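You operate a simulated robot arm through the tools that you are given. There is no shell and no other tool.

Carry out the task below with a simulated robot arm. There is one attempt and no reset: what you move stays moved.

TASK
Squeeze the little violet bowl at low load in the rim tester.
Fine: beige disc out onto the bench first; hold the orange plunger till a figure shows; slider back to full; the bowl stays in the seat, no grade pressed; the grey knob stays.

It is judged by the outcome, as a careful person would: the job done as asked, and still so three seconds after it is handed in. It fails if anything else is knocked over, pushed out of place, dropped, spilled or broken.

THE ROBOT
A 7-joint arm with a two-finger parallel gripper, fixed in place. Base frame: the origin is on the floor under the middle of its stand, x ahead of it, y to its left, z up; the work surface is at about z = 851. Units: mm, degrees, N and s.
With the tool pointing down near the work surface it reaches from about 420 to 900 mm from the base axis. Its first joint turns from -143.0 to 143.0 degrees. Payload 3 kg.
The tool frame sits at the grasp point between the pads (the TCP): z along the fingers, y along the line on which they close. The tips reach 30 mm beyond it. Largest opening 94 mm; finger width 28, thickness 10; the body of the gripper, 50 by 96 mm, starts 55 mm behind the TCP.
Orientation is told as [roll, pitch, yaw] about the base's x, y, z axes, in that order, counted from this pose: with the fingers straight down and closing along the base's y, the tool's x points along the base's -x, its y along +y and its z along -z.

THE INTERFACE
- The arm moves only by the tool jog_arm. Its argument "series" is a list of rows, each a list of 7 numbers: the shift along the base's x, y, z in mm, then the turn, a rotation vector about the base's x, y, z in degrees, then the gripper command, from -1 (fully open) to 1 (shut), values between in proportion. In form: [[x, y, z, wx, wy, wz, hand], ...]. A call has 1 to 20 rows; each row shifts and turns the commanded pose from where the row before left it. Rows are played at 5 a second. More than 50 mm and 8.6 degrees between two rows, or a gripper value outside its range, and nothing of the call is played. A pose out of reach is approached as far as the arm can. The call stops where the force on the tool passes 90 N (or 10 N more than at its start, if that is more) or the arm is blocked; 0.2 s more then pass. The fingers move at their own pace (about 72 mm/s each) and stop on an object; they squeeze with about 41 N. The grip force told is the motor's: it shows also when the fingers shut on nothing. Time passes only in rows, and 0.2 s behind the last, so rows that do not move let the fingers close. The reply holds the time, the measured pose of the TCP, the force on the tool along the base axes, the opening and the grip force, in the units named above and with some noise, with the torque about the TCP (base axes, N m) and any sound that the robot's microphone picked up, and new pictures: "pictures" is both (left out), scene, wrist or none.
- Cameras (640 x 400 px; columns grow to the right, rows downward): "scene" is fixed at [219.6, 650.1, 1587.3]; the picture's right is [-0.51, -0.86, 0.00], its down [-0.50, 0.29, -0.82] and it looks along [0.70, -0.42, -0.58] (base axes); focal length 340 px, centre (320, 200). "wrist" rides on the gripper at [76, 14, -102] in the tool frame; the picture's right is [-0.18, 0.98, 0.00], its down [-0.75, -0.14, -0.64] and it looks along [-0.63, -0.12, 0.77] (tool axes); focal length 243 px, centre (320, 200). There is no depth. A picture from a camera that has moved, and an enlarged one, comes with that camera's place and axes in the base frame and with its lens.
- enlarge(camera, box): a new picture of the part [left, top, right, bottom] of that camera's present view, enlarged. The clock stands still meanwhile.
- close_job(): hands the job in; it is judged then, once.

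Places have to be worked out from the pictures, the camera data and where the tool is seen. Open the gripper and draw the arm clear of the work before you hand the job in, unless the task says otherwise.

The tools are called after "Call:" as name(argument=value, ...) on one line, values as JSON. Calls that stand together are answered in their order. jog_arm: Moves the arm, as the interface text tells. Its arguments: {"type":"object","properties":{"series":{"type":"array","items":{"type":"array","items":{"type":"number"}}},"pictures":{"type":"string","enum":["both","scene","wrist","none"]}},"required":["series"]} The other tools are called the same way: enlarge (camera, box) takes an enlarged picture of a part of a camera's view; close_job () hands the job in.

At the start:

```text
clock: 0.0
tcp_pos: [616.2, 4.7, 1210.1]
ee_rot: [0.0, -0.1, 0.0]
force: [-0.1, 0.0, 0.3]
ft_torque: [0.02, 0.0, 0.04]
finger_gap: 94.3
gripper_force: 0.1
```

scene: 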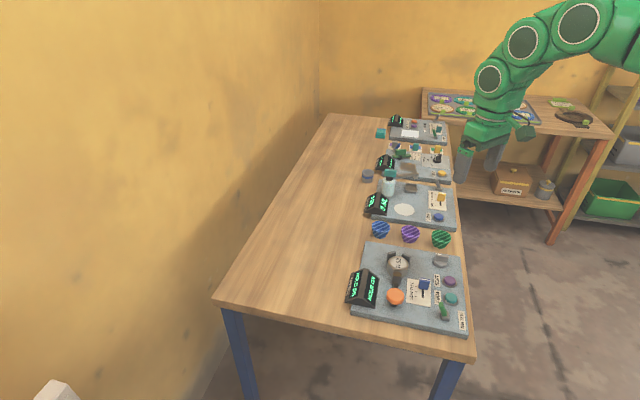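
wrist: 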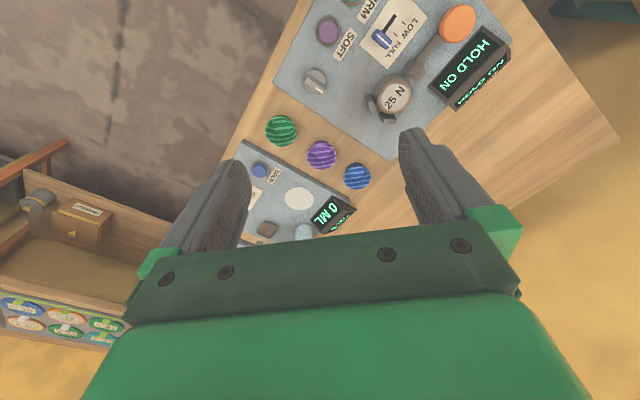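

I'll look closely at the rim tester in both cameras before moving.

Call:
enlarge(camera="scene", box=[340, 220, 480, 335])

Call:
enlarge(camera="wrist", box=[230, 0, 550, 240])

Call:
enlarge(camera="scene", box=[350, 110, 470, 250])

```text
3.48 times, centred on (410, 278) of scene
camera zoom: at [219.6, 650.1, 1587.3], right [-0.51, -0.86, 0.0], down [-0.5, 0.29, -0.82], along [0.7, -0.42, -0.58], focal length 1184 px, centre (7, -70)
```

zoom: 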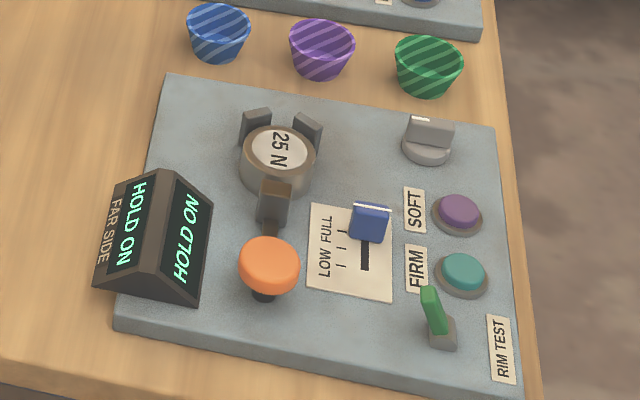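

```text
1.67 times, centred on (390, 120) of wrist
camera zoom: at [540.2, 18.5, 1311.3], right [0.18, 0.98, 0.0], down [0.75, -0.14, 0.64], along [0.63, -0.12, -0.77], focal length 404 px, centre (203, 333)
```

zoom: 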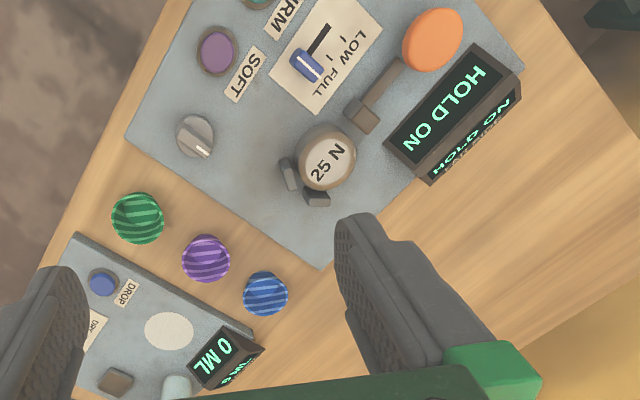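

```text
2.86 times, centred on (410, 180) of scene
camera zoom: at [219.6, 650.1, 1587.3], right [-0.51, -0.86, 0.0], down [-0.5, 0.29, -0.82], along [0.7, -0.42, -0.58], focal length 973 px, centre (63, 257)
```

zoom: 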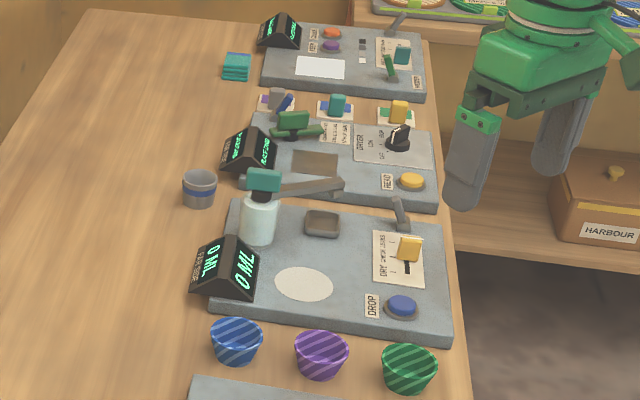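

The rim tester's plate looks turned about 45° to the base axes, with the 25 N disc in the seat near (688, 116). I'll turn the tool −45° and move high above it so the wrist camera gets a better view.

Call:
jog_arm(series=[[-4.4, 25.9, -10, 0, 0, -7.5, -1], [-4.4, 25.9, -10, 0, 0, -7.5, -1], [-4.4, 25.9, -10, 0, 0, -7.5, -1], [-4.4, 25.9, -10, 0, 0, -7.5, -1], [-4.4, 25.9, -10, 0, 0, -7.5, -1], [-4.4, 25.9, -10, 0, 0, -7.5, -1], [0, 0, 0, 0, 0, 0, -1], [0, 0, 0, 0, 0, 0, -1]])

```text
clock: 1.8
tcp_pos: [591.6, 158.6, 1148.6]
ee_rot: [0.0, 0.1, -45.0]
force: [0.3, -0.2, 0.1]
ft_torque: [-0.02, -0.01, -0.03]
finger_gap: 94.1
gripper_force: 0.0
camera wrist: at [547.1, 223.5, 1250.7], right [0.83, 0.56, 0.0], down [0.43, -0.63, 0.64], along [0.36, -0.53, -0.77], focal length 243 px, centre (320, 200)
```

scene: 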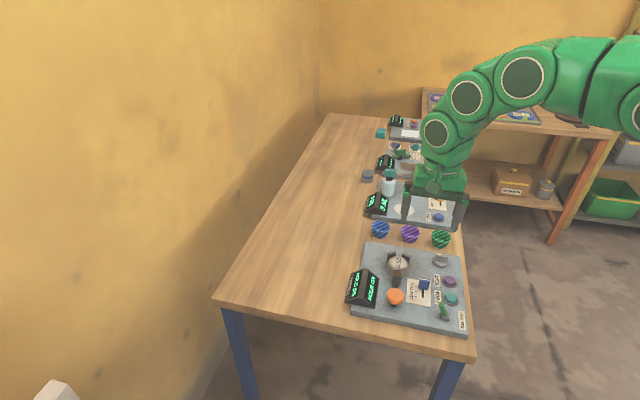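
wrist: 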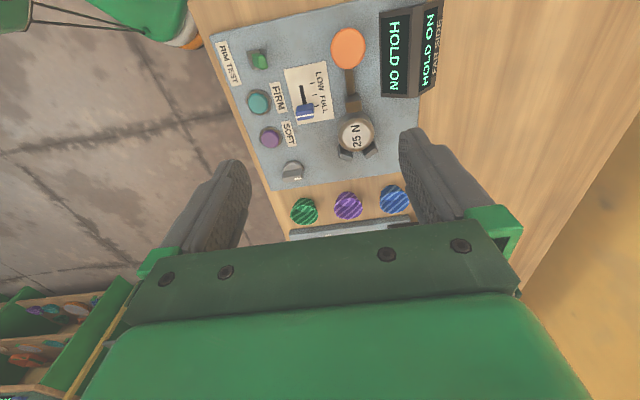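

The wrist camera now sees the tester and the bowls between the fingers. I'll enlarge this for detail and measurements.

Call:
enlarge(camera="wrist", box=[200, 0, 450, 156])

Call:
enlarge(camera="wrist", box=[270, 90, 430, 240])

Call:
enlarge(camera="scene", box=[375, 240, 435, 310])

```text
2.56 times, centred on (325, 78) of wrist
camera zoom: at [547.1, 223.5, 1250.7], right [0.83, 0.56, 0.0], down [0.43, -0.63, 0.64], along [0.36, -0.53, -0.77], focal length 621 px, centre (307, 512)
```

zoom: 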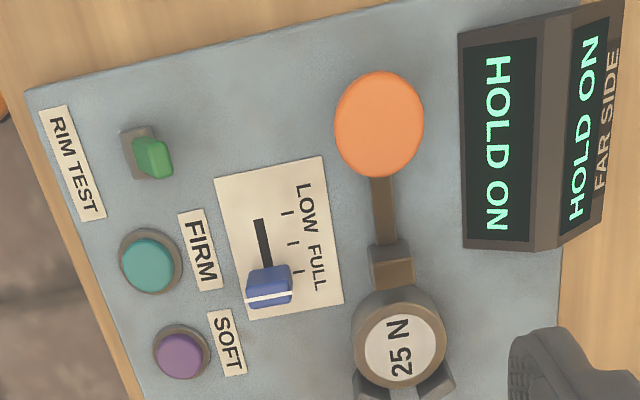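

```text
2.67 times, centred on (350, 165) of wrist
camera zoom: at [547.1, 223.5, 1250.7], right [0.83, 0.56, 0.0], down [0.43, -0.63, 0.64], along [0.36, -0.53, -0.77], focal length 647 px, centre (240, 293)
```

zoom: 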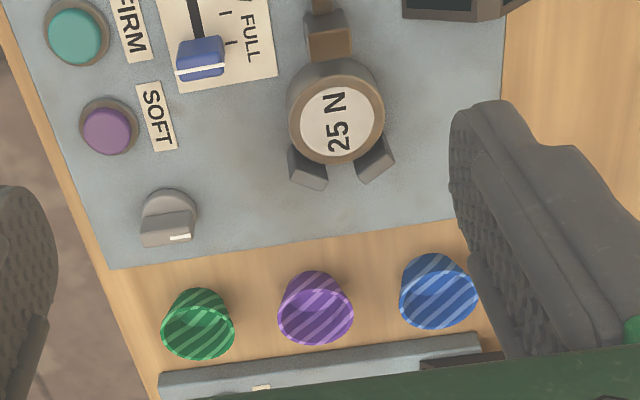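

```text
5.71 times, centred on (405, 275) of scene
camera zoom: at [219.6, 650.1, 1587.3], right [-0.51, -0.86, 0.0], down [-0.5, 0.29, -0.82], along [0.7, -0.42, -0.58], focal length 1946 px, centre (-166, -229)
```

zoom: 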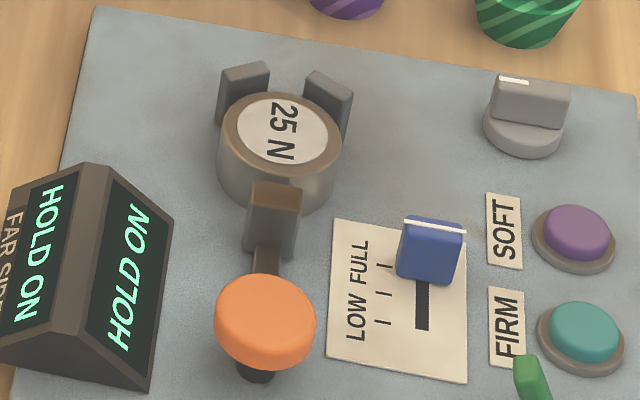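

The seat holds a "25 N" capped disc between two fixed jaws and a moving jaw joined to the orange plunger. The display reads "HOLD ON" and there's an unlabelled green lever, so I'll zoom in on those and on the other devices for context.

Call:
enlarge(camera="scene", box=[420, 290, 475, 335])

Call:
enlarge(camera="scene", box=[380, 108, 455, 155])

Call:
enlarge(camera="scene", box=[365, 140, 460, 200])

Call:
enlarge(camera="scene", box=[340, 260, 400, 310])

```text
8.89 times, centred on (448, 312) of scene
camera zoom: at [219.6, 650.1, 1587.3], right [-0.51, -0.86, 0.0], down [-0.5, 0.29, -0.82], along [0.7, -0.42, -0.58], focal length 3027 px, centre (-813, -800)
```

zoom: 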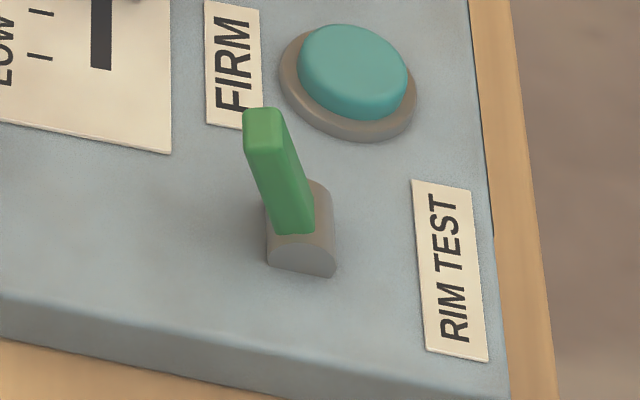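

```text
8.51 times, centred on (418, 132) of scene
camera zoom: at [219.6, 650.1, 1587.3], right [-0.51, -0.86, 0.0], down [-0.5, 0.29, -0.82], along [0.7, -0.42, -0.58], focal length 2898 px, centre (-510, 783)
```

zoom: 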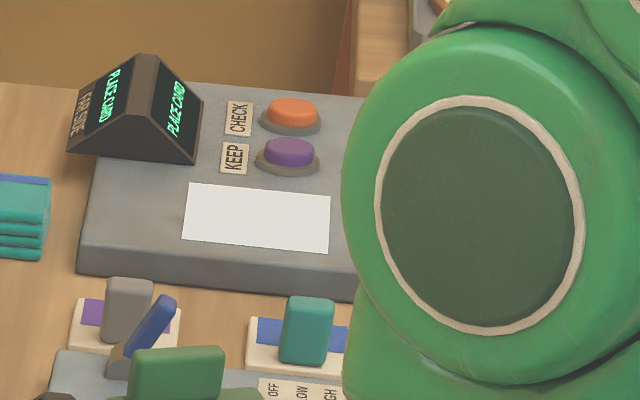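

```text
6.67 times, centred on (412, 170) of scene
camera zoom: at [219.6, 650.1, 1587.3], right [-0.51, -0.86, 0.0], down [-0.5, 0.29, -0.82], along [0.7, -0.42, -0.58], focal length 2270 px, centre (-297, 400)
```

zoom: 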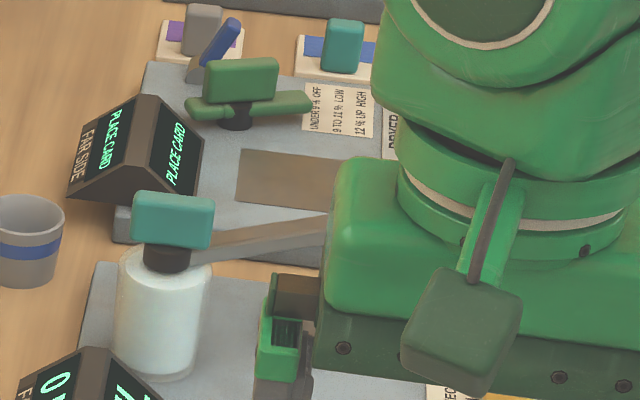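

```text
8.00 times, centred on (370, 285) of scene
camera zoom: at [219.6, 650.1, 1587.3], right [-0.51, -0.86, 0.0], down [-0.5, 0.29, -0.82], along [0.7, -0.42, -0.58], focal length 2724 px, centre (-80, -480)
```

zoom: 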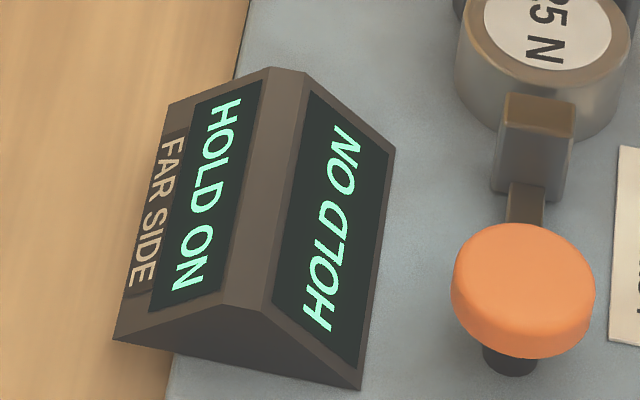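

The geometry agrees between cameras: disc centre about (688, 119), top near z 893, with the violet bowl rim near (768, 0, 897). I'll move above the disc, set a partial opening, and look again.

Call:
jog_arm(series=[[24.1, -9.9, -36, 0, 0, 0, -0.6], [24.1, -9.9, -36, 0, 0, 0, -0.6], [24.1, -9.9, -36, 0, 0, 0, -0.6], [24.1, -9.9, -36, 0, 0, 0, -0.6], [0, 0, 0, 0, 0, 0, -0.6], [0, 0, 0, 0, 0, 0, -0.6]])

```text
clock: 3.2
tcp_pos: [685.5, 121.8, 1004.6]
ee_rot: [0.0, 0.1, -45.0]
force: [0.1, 1.0, 0.4]
ft_torque: [0.02, -0.04, -0.03]
finger_gap: 75.0
gripper_force: 0.1
camera wrist: at [642.5, 185.1, 1107.1], right [0.83, 0.56, 0.0], down [0.43, -0.63, 0.64], along [0.36, -0.53, -0.77], focal length 243 px, centre (320, 200)
```

scene: 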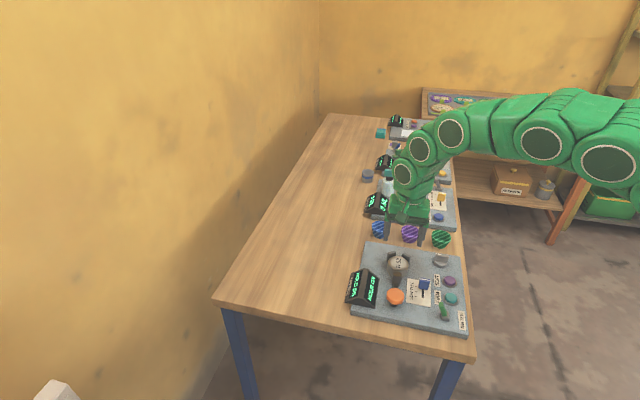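
wrist: 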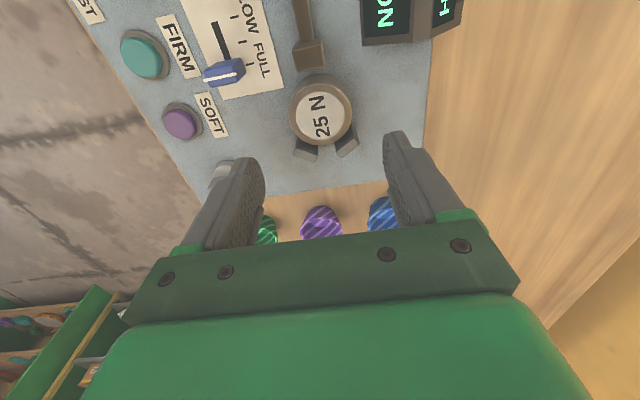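

The disc is below the fingers; I'll enlarge to measure its centre precisely from here.

Call:
enlarge(camera="wrist", box=[240, 40, 400, 190])

Call:
enlarge(camera="scene", box=[375, 205, 455, 275])

```text
2.67 times, centred on (320, 115) of wrist
camera zoom: at [642.5, 185.1, 1107.1], right [0.83, 0.56, 0.0], down [0.43, -0.63, 0.64], along [0.36, -0.53, -0.77], focal length 647 px, centre (320, 427)
```

zoom: 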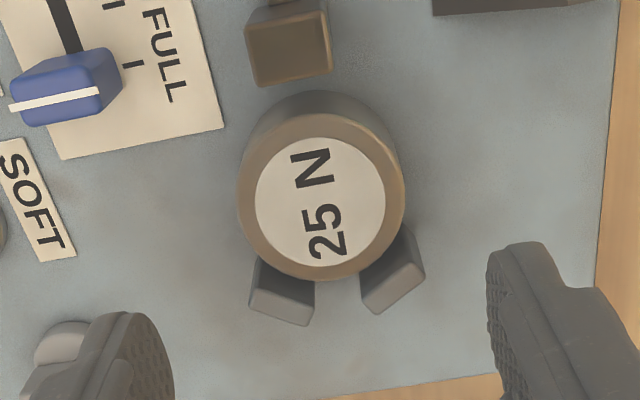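

```text
5.71 times, centred on (415, 240) of scene
camera zoom: at [219.6, 650.1, 1587.3], right [-0.51, -0.86, 0.0], down [-0.5, 0.29, -0.82], along [0.7, -0.42, -0.58], focal length 1946 px, centre (-223, -29)
```

zoom: 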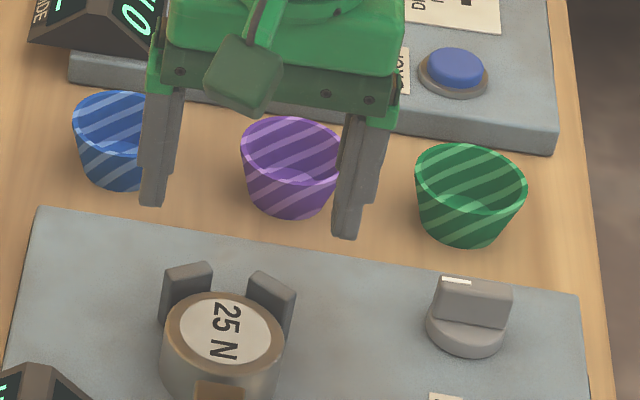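

The refined disc centre is (688.5, 118.5), so I'll shift about (2.5, −2.5), lower until the fingertips are near z 880, and check.

Call:
jog_arm(series=[[2.5, -2.5, -20, 0, 0, 0, -0.6], [0, 0, -30, 0, 0, 0, -0.6], [0, 0, -25, 0, 0, 0, -0.6], [0, 0, -15, 0, 0, 0, -0.6], [0, 0, 0, 0, 0, 0, -0.6], [0, 0, 0, 0, 0, 0, -0.6]])

```text
clock: 4.6
tcp_pos: [688.3, 117.9, 914.0]
ee_rot: [-0.1, 0.0, -45.0]
force: [-0.4, 1.0, -0.5]
ft_torque: [0.03, -0.02, 0.02]
finger_gap: 75.2
gripper_force: 0.1
camera wrist: at [645.0, 182.0, 1016.3], right [0.83, 0.56, 0.0], down [0.43, -0.63, 0.64], along [0.36, -0.53, -0.77], focal length 243 px, centre (320, 200)
```

scene: 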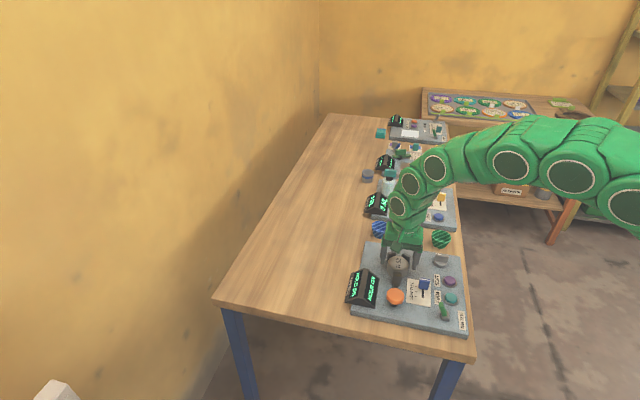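
wrist: 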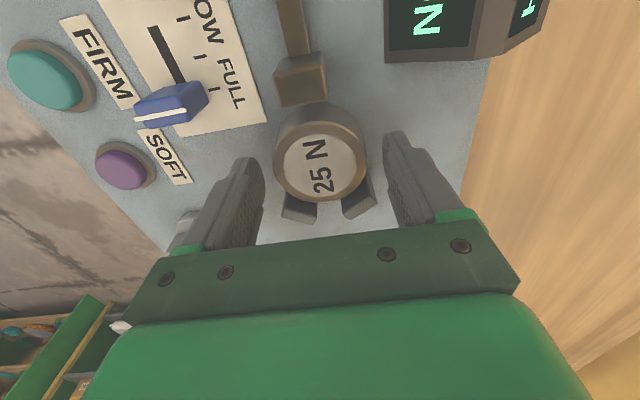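

Call:
enlarge(camera="wrist", box=[220, 80, 430, 230])

Call:
enlarge(camera="scene", box=[375, 235, 435, 285])

```text
2.67 times, centred on (325, 155) of wrist
camera zoom: at [645.0, 182.0, 1016.3], right [0.83, 0.56, 0.0], down [0.43, -0.63, 0.64], along [0.36, -0.53, -0.77], focal length 647 px, centre (307, 320)
```

zoom: 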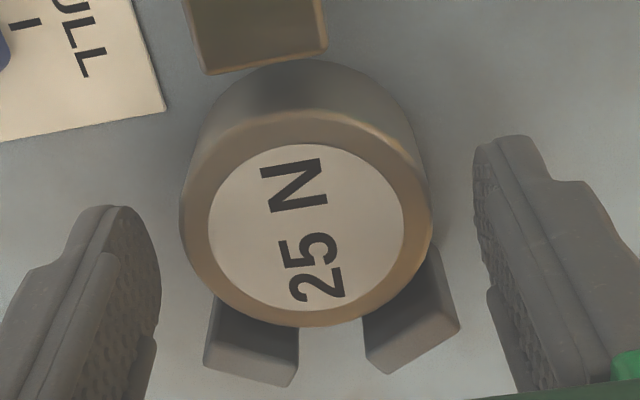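

```text
8.00 times, centred on (405, 260) of scene
camera zoom: at [219.6, 650.1, 1587.3], right [-0.51, -0.86, 0.0], down [-0.5, 0.29, -0.82], along [0.7, -0.42, -0.58], focal length 2724 px, centre (-360, -280)
```

zoom: 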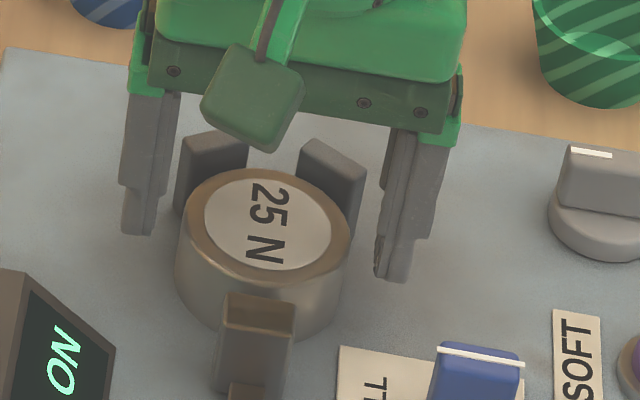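

Fingers straddle the disc on both sides, clear of the jaws. I'll lower 8 mm more and close on the disc.

Call:
jog_arm(series=[[0, 0.7, -8, 0, 0, 0, -0.6], [0, 0, 0, 0, 0, 0, -0.4], [0, 0, 0, 0, 0, 0, 0.0], [0, 0, 0, 0, 0, 0, 1], [0, 0, 0, 0, 0, 0, 1], [0, 0, 0, 0, 0, 0, 1]])

```text
clock: 6.0
tcp_pos: [688.5, 118.5, 906.7]
ee_rot: [0.0, 0.0, -45.1]
force: [0.4, 0.1, 0.0]
ft_torque: [0.02, -0.03, -0.03]
finger_gap: 57.1
gripper_force: 40.9
camera wrist: at [644.7, 182.9, 1008.8], right [0.83, 0.56, 0.0], down [0.43, -0.63, 0.64], along [0.36, -0.53, -0.77], focal length 243 px, centre (320, 200)
```

scene: 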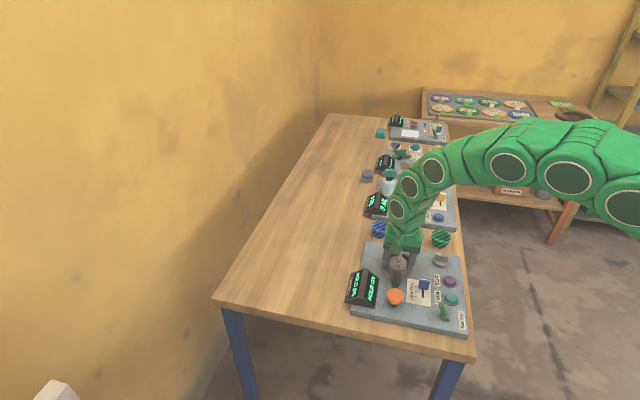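
wrist: 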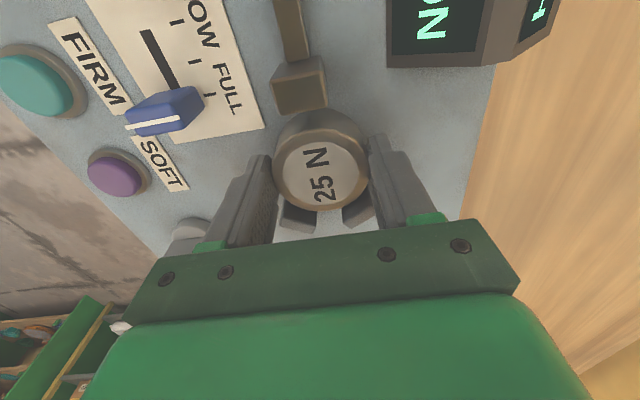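

Disc gripped at 57 mm opening with 41 N. I'll lift straight up slowly.

Call:
jog_arm(series=[[0, 0, 5, 0, 0, 0, 1], [0, 0, 8, 0, 0, 0, 1], [0, 0, 15, 0, 0, 0, 1], [0, 0, 25, 0, 0, 0, 1], [0, 0, 30, 0, 0, 0, 1], [0, 0, 20, 0, 0, 0, 1], [0, 0, 0, 0, 0, 0, 1]])

```text
clock: 7.6
tcp_pos: [688.5, 119.0, 1010.4]
ee_rot: [0.0, -0.1, -45.0]
force: [-0.1, 0.1, -1.2]
ft_torque: [0.01, -0.01, 0.02]
finger_gap: 57.1
gripper_force: 40.8
camera wrist: at [645.5, 182.8, 1112.5], right [0.83, 0.56, 0.0], down [0.43, -0.63, 0.64], along [0.36, -0.53, -0.77], focal length 243 px, centre (320, 200)
```

scene: 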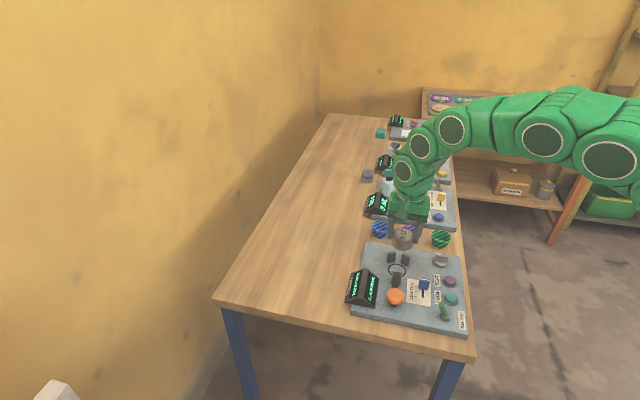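
wrist: 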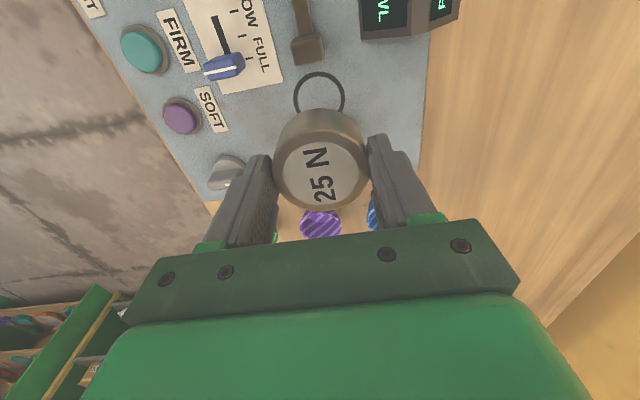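

The disc lifted cleanly and the display seems to have changed; I'll read it and look at the empty seat ring.

Call:
enlarge(camera="scene", box=[340, 235, 440, 310])

Call:
enlarge(camera="wrist", box=[240, 0, 480, 150])

```text
5.33 times, centred on (390, 272) of scene
camera zoom: at [219.6, 650.1, 1587.3], right [-0.51, -0.86, 0.0], down [-0.5, 0.29, -0.82], along [0.7, -0.42, -0.58], focal length 1816 px, centre (-53, -187)
```

zoom: 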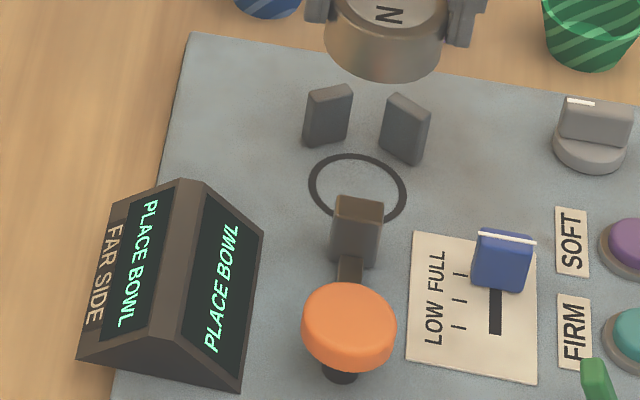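

```text
2.67 times, centred on (360, 75) of wrist
camera zoom: at [645.5, 182.8, 1112.5], right [0.83, 0.56, 0.0], down [0.43, -0.63, 0.64], along [0.36, -0.53, -0.77], focal length 647 px, centre (213, 533)
```

zoom: 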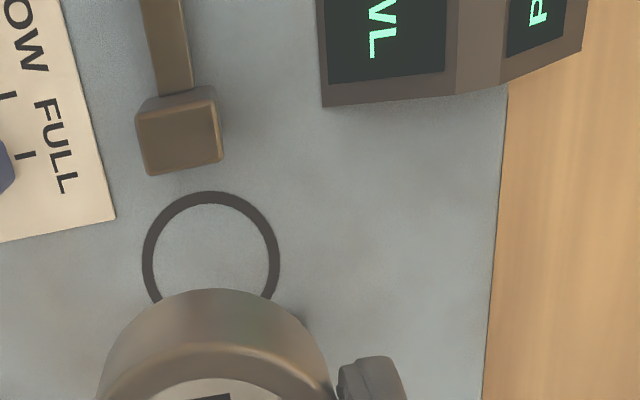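

The display now prompts "PLACE BOWL", so it just gives instructions. The seat ring centre is about (687.5, 119.5). I'll carry the disc to bare bench beyond the plate's far edge, around (813, 226).

Call:
jog_arm(series=[[31.2, 26.8, 0, 0, 0, 0, 1], [31.2, 26.8, 0, 0, 0, 0, 1], [31.2, 26.8, 0, 0, 0, 0, 1], [31.2, 26.8, 0, 0, 0, 0, 1], [0, 0, -30, 0, 0, 0, 1], [0, 0, -30, 0, 0, 0, 1], [0, 0, -30, 0, 0, 0, 1], [0, 0, 0, 0, 0, 0, 1]])

```text
clock: 9.4
tcp_pos: [813.9, 225.5, 920.9]
ee_rot: [-0.1, 0.0, -45.0]
force: [0.2, 0.5, -1.9]
ft_torque: [-0.03, -0.01, 0.02]
finger_gap: 57.1
gripper_force: 40.9
camera wrist: at [769.6, 289.3, 1022.6], right [0.83, 0.56, 0.0], down [0.43, -0.63, 0.64], along [0.36, -0.53, -0.77], focal length 243 px, centre (320, 200)
```

scene: 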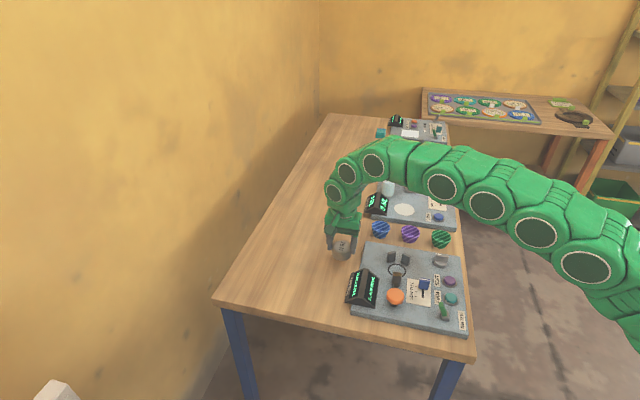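
wrist: 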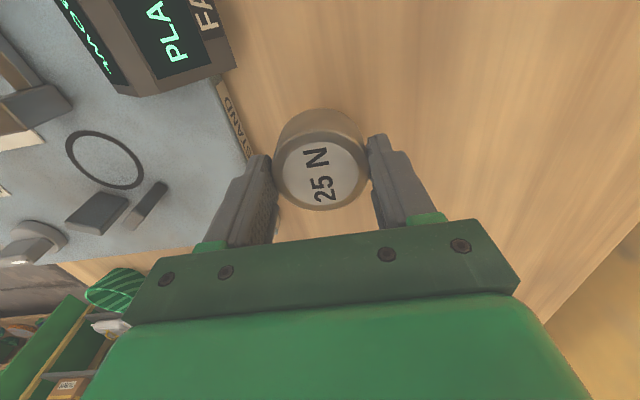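

There's a lettered strip at the plate's side ("STAND..."), so I'll read it before setting the disc down.

Call:
enlarge(camera="wrist", box=[180, 50, 300, 170])

Call:
enlarge(camera="scene", box=[310, 210, 400, 270])

```text
3.33 times, centred on (240, 110) of wrist
camera zoom: at [769.6, 289.3, 1022.6], right [0.83, 0.56, 0.0], down [0.43, -0.63, 0.64], along [0.36, -0.53, -0.77], focal length 809 px, centre (587, 500)
```

zoom: 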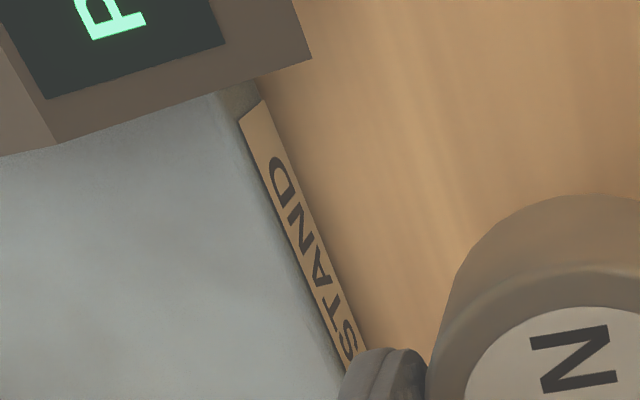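

```text
6.67 times, centred on (355, 240) of scene
camera zoom: at [219.6, 650.1, 1587.3], right [-0.51, -0.86, 0.0], down [-0.5, 0.29, -0.82], along [0.7, -0.42, -0.58], focal length 2270 px, centre (87, -67)
```

zoom: 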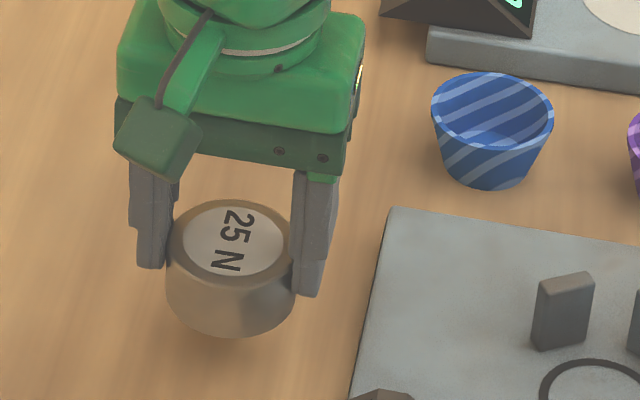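

Just a name strip on the plate's side ("STAND"). The disc and fingers are clear of the plate edge; I'll lower toward the bench, with contact expected near TCP z 891.

Call:
jog_arm(series=[[0, 0, -15, 0, 0, 0, 1], [0, 0, -10, 0, 0, 0, 1], [0, 0, -2, 0, 0, 0, 1], [0, 0, 0, 0, 0, 0, 1]])

```text
clock: 10.4
tcp_pos: [813.3, 225.6, 892.0]
ee_rot: [0.0, -0.1, -45.0]
force: [-0.4, -0.5, -1.4]
ft_torque: [0.0, 0.0, 0.01]
finger_gap: 56.7
gripper_force: 41.6
camera wrist: at [769.7, 290.1, 995.6], right [0.83, 0.56, 0.0], down [0.43, -0.63, 0.64], along [0.36, -0.53, -0.77], focal length 243 px, centre (320, 200)
```

scene: 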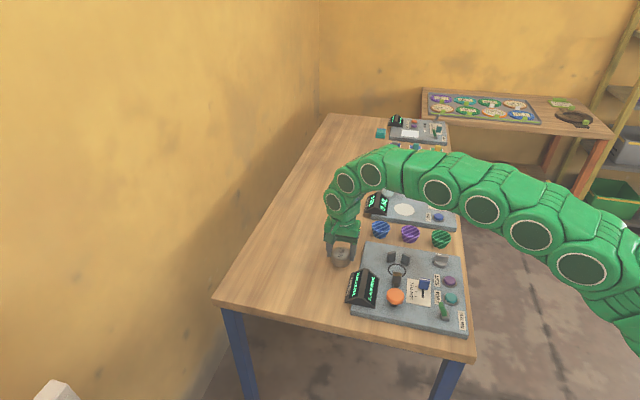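
wrist: 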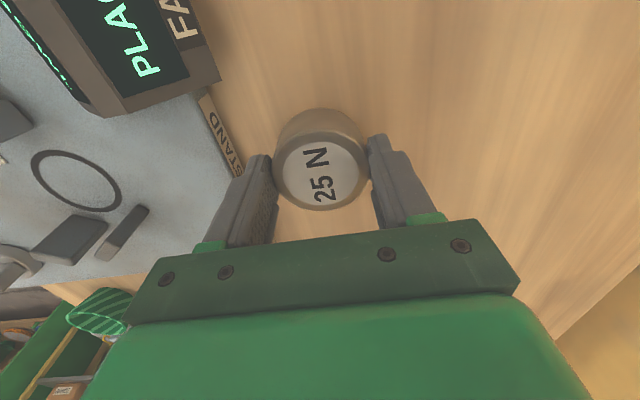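

No contact yet (force z about −1.4). I'll creep down in small steps.

Call:
jog_arm(series=[[0, 0, -1, 0, 0, 0, 1], [0, 0, -1, 0, 0, 0, 1], [0, 0, 0, 0, 0, 0, 1]], pictures="none")

Call:
jog_arm(series=[[0, 0, -1, 0, 0, 0, 1], [0, 0, 0, 0, 0, 0, 1]], pictures="none")

```text
clock: 11.2
tcp_pos: [814.9, 227.5, 889.7]
ee_rot: [0.0, 0.0, -45.0]
force: [0.5, 0.9, -2.2]
ft_torque: [-0.01, -0.02, 0.02]
finger_gap: 56.8
gripper_force: 41.6
```

```text
clock: 11.8
tcp_pos: [813.1, 224.8, 889.4]
ee_rot: [0.1, 0.0, -45.0]
force: [0.1, 0.9, -2.6]
ft_torque: [-0.03, 0.01, 0.0]
finger_gap: 56.8
gripper_force: 40.8
```

Still weight only; I'll continue creeping down.

Call:
jog_arm(series=[[0, 0, -1, 0, 0, 0, 1], [0, 0, 0, 0, 0, 0, 1]], pictures="none")

Call:
jog_arm(series=[[0, 0, -1, 0, 0, 0, 1], [0, 0, 0, 0, 0, 0, 1]], pictures="none")

Call:
jog_arm(series=[[0, 0, -1, 0, 0, 0, 1], [0, 0, 0, 0, 0, 0, 1]], pictures="both")

```text
clock: 12.4
tcp_pos: [813.1, 225.7, 888.6]
ee_rot: [0.0, 0.0, -45.0]
force: [-0.9, 0.2, -1.9]
ft_torque: [0.01, 0.04, 0.01]
finger_gap: 56.7
gripper_force: 41.7
```

```text
clock: 13.0
tcp_pos: [813.7, 225.7, 888.7]
ee_rot: [0.0, 0.0, -45.0]
force: [0.4, -0.2, -1.9]
ft_torque: [-0.02, 0.07, 0.01]
finger_gap: 56.8
gripper_force: 40.8
```

```text
clock: 13.6
tcp_pos: [813.1, 225.1, 887.3]
ee_rot: [0.1, 0.1, -45.0]
force: [-0.1, -0.1, -2.2]
ft_torque: [-0.02, -0.03, 0.0]
finger_gap: 57.0
gripper_force: 41.1
camera wrist: at [770.0, 289.8, 989.1], right [0.83, 0.56, 0.0], down [0.43, -0.63, 0.64], along [0.36, -0.53, -0.77], focal length 243 px, centre (320, 200)
```

scene: 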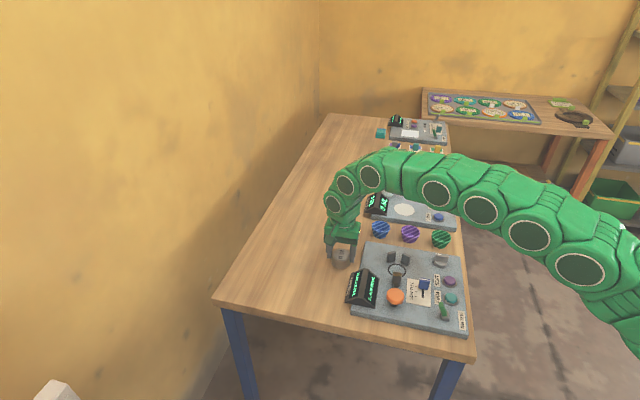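
wrist: 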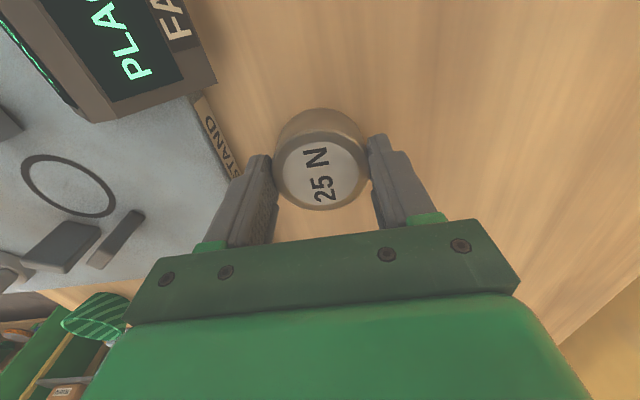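

Still no contact at 887; continuing in 1 mm steps.

Call:
jog_arm(series=[[0, 0, -1, 0, 0, 0, 1], [0, 0, 0, 0, 0, 0, 1]], pictures="none")

Call:
jog_arm(series=[[0, 0, -1, 0, 0, 0, 1], [0, 0, 0, 0, 0, 0, 1]], pictures="none")

Call:
enlarge(camera="scene", box=[315, 215, 375, 275])

```text
clock: 14.2
tcp_pos: [813.3, 225.4, 886.7]
ee_rot: [0.0, 0.0, -45.0]
force: [-0.6, -0.6, -2.7]
ft_torque: [-0.01, 0.03, 0.0]
finger_gap: 56.7
gripper_force: 41.2
```

```text
clock: 14.8
tcp_pos: [814.2, 224.4, 885.6]
ee_rot: [0.0, -0.1, -45.0]
force: [0.2, -0.3, -1.0]
ft_torque: [-0.05, 0.05, 0.0]
finger_gap: 57.1
gripper_force: 40.3
```

```text
6.67 times, centred on (345, 245) of scene
camera zoom: at [219.6, 650.1, 1587.3], right [-0.51, -0.86, 0.0], down [-0.5, 0.29, -0.82], along [0.7, -0.42, -0.58], focal length 2270 px, centre (153, -100)
```

zoom: 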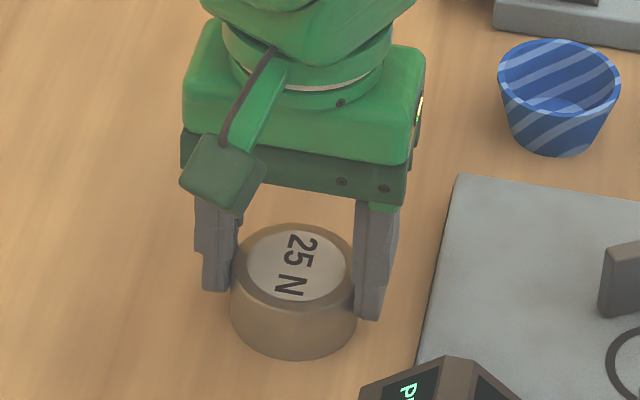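

Force has lightened slightly, so it may be touching. One more step to confirm.

Call:
jog_arm(series=[[0, 0, -1, 0, 0, 0, 1], [0, 0, 0, 0, 0, 0, 1]], pictures="none")

Call:
jog_arm(series=[[0, 0, -1, 0, 0, 0, 1], [0, 0, 0, 0, 0, 0, 1]], pictures="none")

```text
clock: 15.4
tcp_pos: [814.4, 224.6, 883.8]
ee_rot: [0.0, -0.1, -45.0]
force: [-2.4, 0.3, 8.5]
ft_torque: [-0.08, 0.23, 0.02]
finger_gap: 56.9
gripper_force: 41.2
```

```text
clock: 16.0
tcp_pos: [814.2, 225.5, 884.3]
ee_rot: [0.1, -0.1, -45.0]
force: [0.1, 1.0, 22.9]
ft_torque: [-0.26, 0.35, -0.01]
finger_gap: 56.8
gripper_force: 41.2
```

The disc is on the bench (contact force 23 N). I'll ease up 1 mm, open, and rise straight up.

Call:
jog_arm(series=[[0, 0, 1, 0, 0, 0, 1], [0, 0, 0.5, 0, 0, 0, 0.0], [0, 0, 0, 0, 0, 0, -0.5], [0, 0, 0, 0, 0, 0, -0.6], [0, 0, 10, 0, 0, 0, -0.6], [0, 0, 30, 0, 0, 0, -0.6], [0, 0, 40, 0, 0, 0, -0.6], [0, 0, 40, 0, 0, 0, -0.6], [0, 0, 0, 0, 0, 0, -0.6]])

```text
clock: 18.0
tcp_pos: [812.9, 226.4, 1006.0]
ee_rot: [0.0, 0.0, -45.0]
force: [0.3, -0.5, -0.5]
ft_torque: [0.0, 0.0, 0.0]
finger_gap: 75.3
gripper_force: 0.1
camera wrist: at [770.2, 289.1, 1108.4], right [0.83, 0.56, 0.0], down [0.43, -0.63, 0.64], along [0.36, -0.53, -0.77], focal length 243 px, centre (320, 200)
```

scene: 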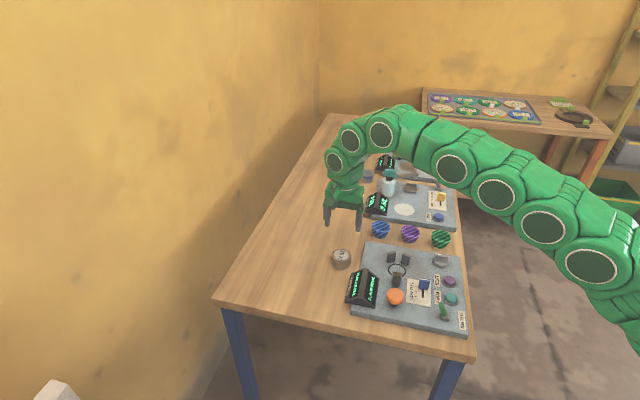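
wrist: 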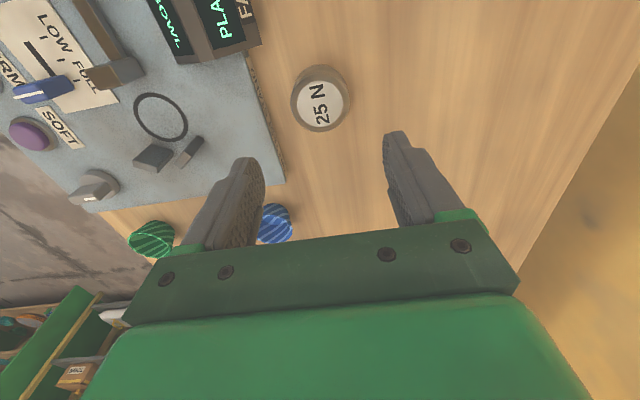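

The disc rests on the bench. Next I'll move high over to the violet bowl near (768, 1).

Call:
jog_arm(series=[[-9, -45, 0, 0, 0, 0, -0.6], [-9, -45, 0, 0, 0, 0, -0.6], [-9, -45, 0, 0, 0, 0, -0.6], [-9, -45, 0, 0, 0, 0, -0.6], [-9, -45, 0, 0, 0, 0, -0.5], [0, 0, 0, 0, 0, 0, -0.5], [0, 0, 0, 0, 0, 0, -0.5]])

Call:
enlarge(camera="wrist", box=[200, 40, 440, 190])

Call:
enlarge(camera="scene", box=[365, 205, 455, 260])

```text
clock: 19.6
tcp_pos: [768.0, 2.8, 1005.8]
ee_rot: [0.0, 0.0, -45.1]
force: [-1.0, -0.8, 0.7]
ft_torque: [0.03, 0.0, 0.0]
finger_gap: 70.4
gripper_force: 0.1
camera wrist: at [724.7, 67.2, 1108.5], right [0.83, 0.56, 0.0], down [0.43, -0.63, 0.64], along [0.36, -0.53, -0.77], focal length 243 px, centre (320, 200)
```

scene: 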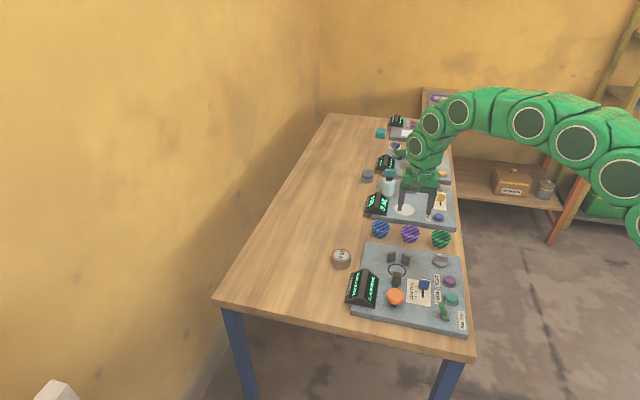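
wrist: 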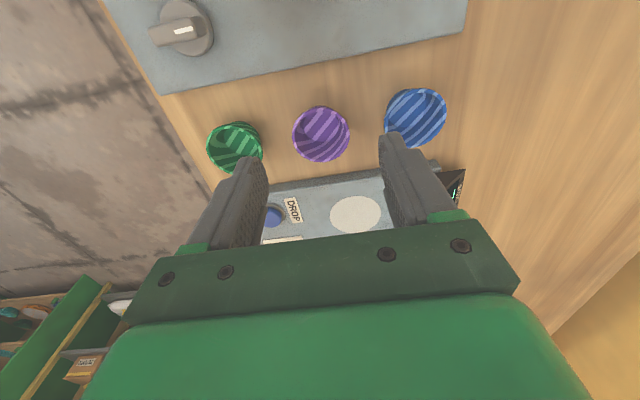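

```text
2.67 times, centred on (320, 115) of wrist
camera zoom: at [724.7, 67.2, 1108.5], right [0.83, 0.56, 0.0], down [0.43, -0.63, 0.64], along [0.36, -0.53, -0.77], focal length 647 px, centre (320, 427)
```

zoom: 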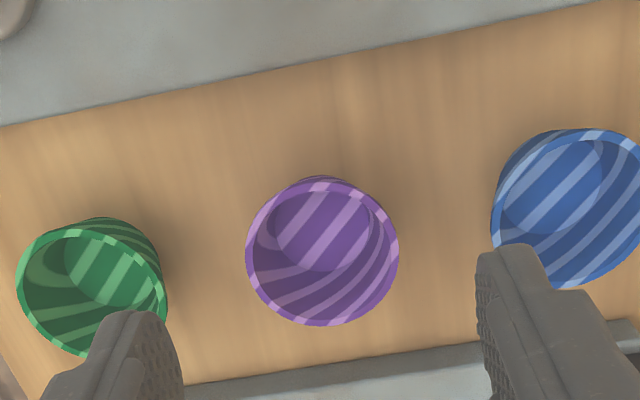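

```text
7.11 times, centred on (410, 232) of scene
camera zoom: at [219.6, 650.1, 1587.3], right [-0.51, -0.86, 0.0], down [-0.5, 0.29, -0.82], along [0.7, -0.42, -0.58], focal length 2422 px, centre (-320, -31)
```

zoom: 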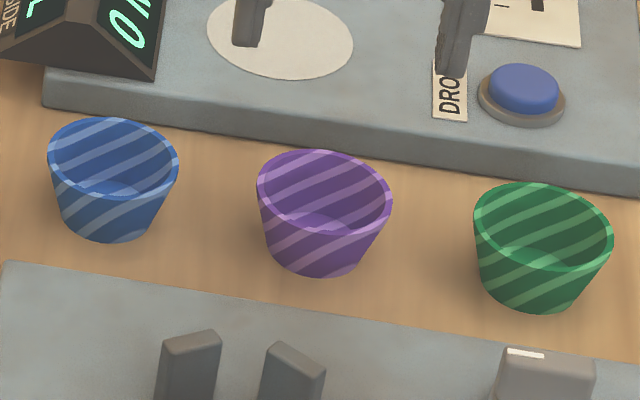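

Combining both views, the bowl is shorter than I thought: rim near z 879, centre about (785, −20), and neighbours 90 mm away on each side. I'll reposition above it and partly descend to recheck.

Call:
jog_arm(series=[[8.5, -11.5, -10, 0, 0, 0, -0.49], [8.5, -11.5, -15, 0, 0, 0, -0.49], [0, 0, -25, 0, 0, 0, -0.49], [0, 0, -10, 0, 0, 0, -0.49], [0, 0, 0, 0, 0, 0, -0.49], [0, 0, 0, 0, 0, 0, -0.49]])

Call:
enlarge(camera="wrist", box=[200, 60, 440, 210])

Call:
enlarge(camera="scene", box=[365, 195, 455, 255])

```text
clock: 21.0
tcp_pos: [785.5, -20.8, 943.5]
ee_rot: [0.0, 0.0, -45.0]
force: [0.0, 0.7, -0.8]
ft_torque: [-0.01, 0.0, 0.0]
finger_gap: 69.8
gripper_force: 0.1
camera wrist: at [741.2, 41.9, 1046.4], right [0.83, 0.56, 0.0], down [0.43, -0.63, 0.64], along [0.36, -0.53, -0.77], focal length 243 px, centre (320, 200)
```

scene: 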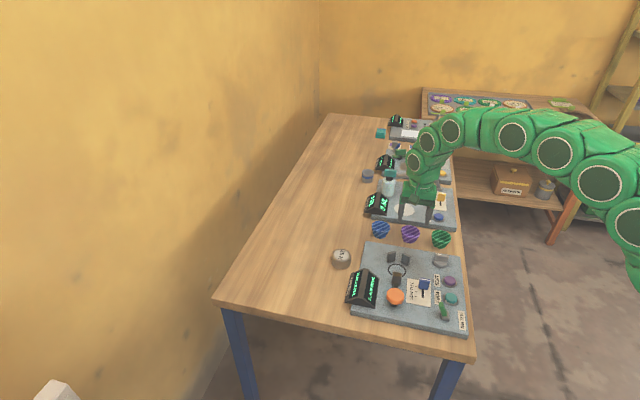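
wrist: 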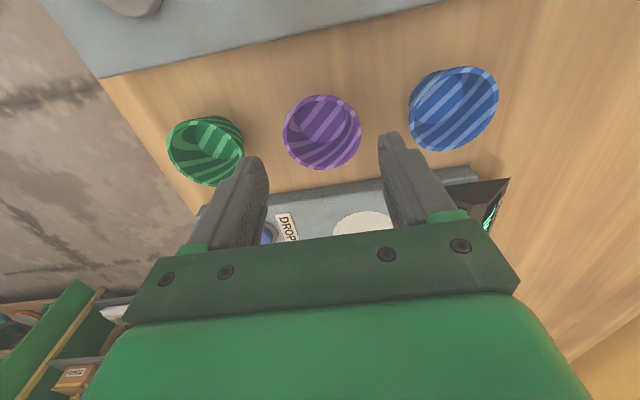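

```text
2.67 times, centred on (320, 135) of wrist
camera zoom: at [741.2, 41.9, 1046.4], right [0.83, 0.56, 0.0], down [0.43, -0.63, 0.64], along [0.36, -0.53, -0.77], focal length 647 px, centre (320, 373)
```

zoom: 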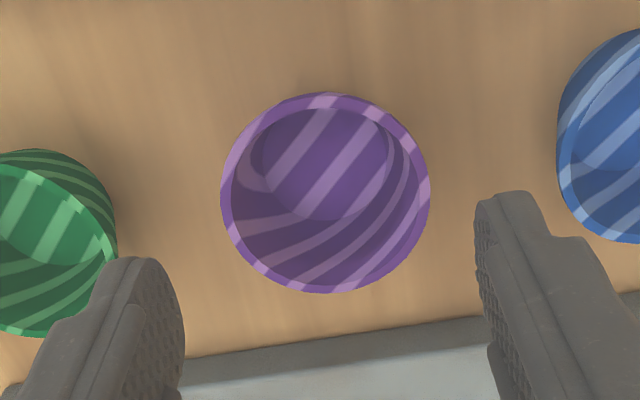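

```text
6.67 times, centred on (410, 225) of scene
camera zoom: at [219.6, 650.1, 1587.3], right [-0.51, -0.86, 0.0], down [-0.5, 0.29, -0.82], along [0.7, -0.42, -0.58], focal length 2270 px, centre (-280, 33)
```

zoom: 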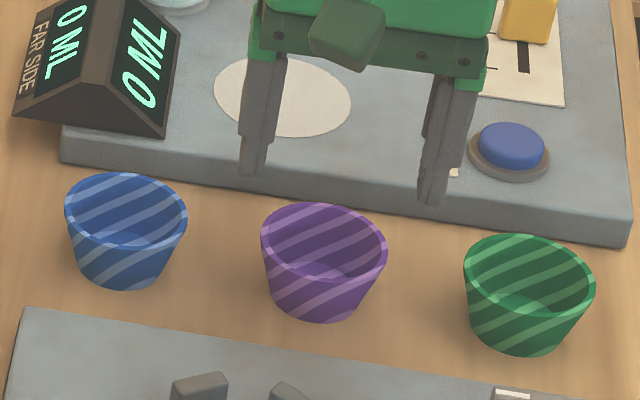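

The bowl rim is centred at (786, −21) with about 58 mm diameter, and the TCP is right over it. I'll descend to TCP z ≈ 887 and look before closing.

Call:
jog_arm(series=[[0.3, 0, -20, 0, 0, 0, -0.49], [0, 0, -20, 0, 0, 0, -0.49], [0, 0, -12, 0, 0, 0, -0.49], [0, 0, -4, 0, 0, 0, -0.49], [0, 0, 0, 0, 0, 0, -0.49]])

Call:
enlarge(camera="wrist", box=[200, 90, 440, 240])

Call:
enlarge(camera="scene", box=[365, 205, 455, 260])

```text
clock: 22.2
tcp_pos: [785.8, -22.1, 889.6]
ee_rot: [0.0, 0.0, -44.9]
force: [0.1, -0.5, 0.3]
ft_torque: [-0.01, 0.02, -0.01]
finger_gap: 70.1
gripper_force: 0.0
camera wrist: at [741.8, 41.5, 991.0], right [0.83, 0.56, 0.0], down [0.43, -0.63, 0.64], along [0.36, -0.53, -0.77], focal length 243 px, centre (320, 200)
```

scene: 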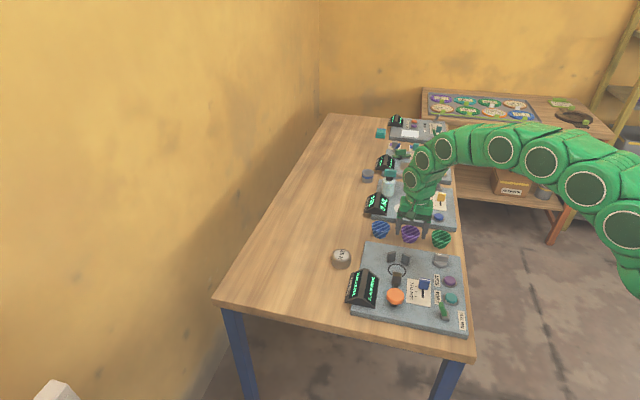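
wrist: 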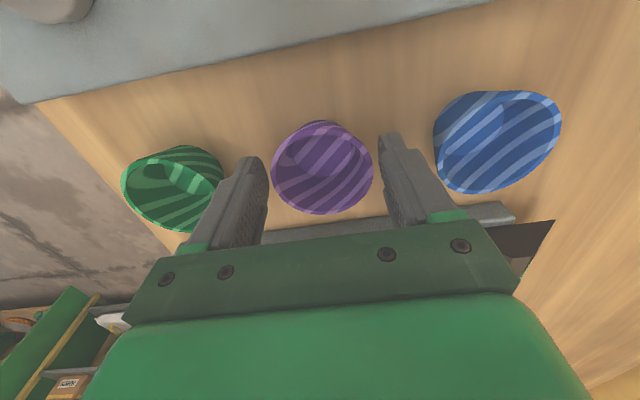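

```text
2.67 times, centred on (320, 165) of wrist
camera zoom: at [741.8, 41.5, 991.0], right [0.83, 0.56, 0.0], down [0.43, -0.63, 0.64], along [0.36, -0.53, -0.77], focal length 647 px, centre (320, 293)
```

zoom: 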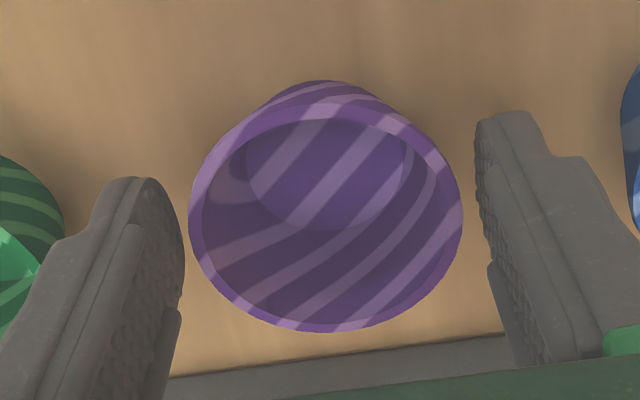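

```text
7.11 times, centred on (410, 232) of scene
camera zoom: at [219.6, 650.1, 1587.3], right [-0.51, -0.86, 0.0], down [-0.5, 0.29, -0.82], along [0.7, -0.42, -0.58], focal length 2422 px, centre (-320, -31)
```

zoom: 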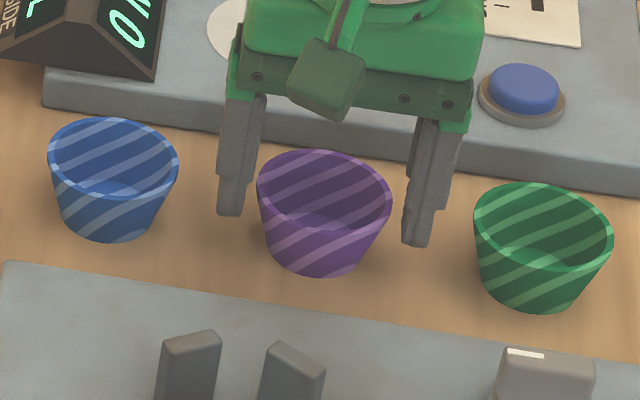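

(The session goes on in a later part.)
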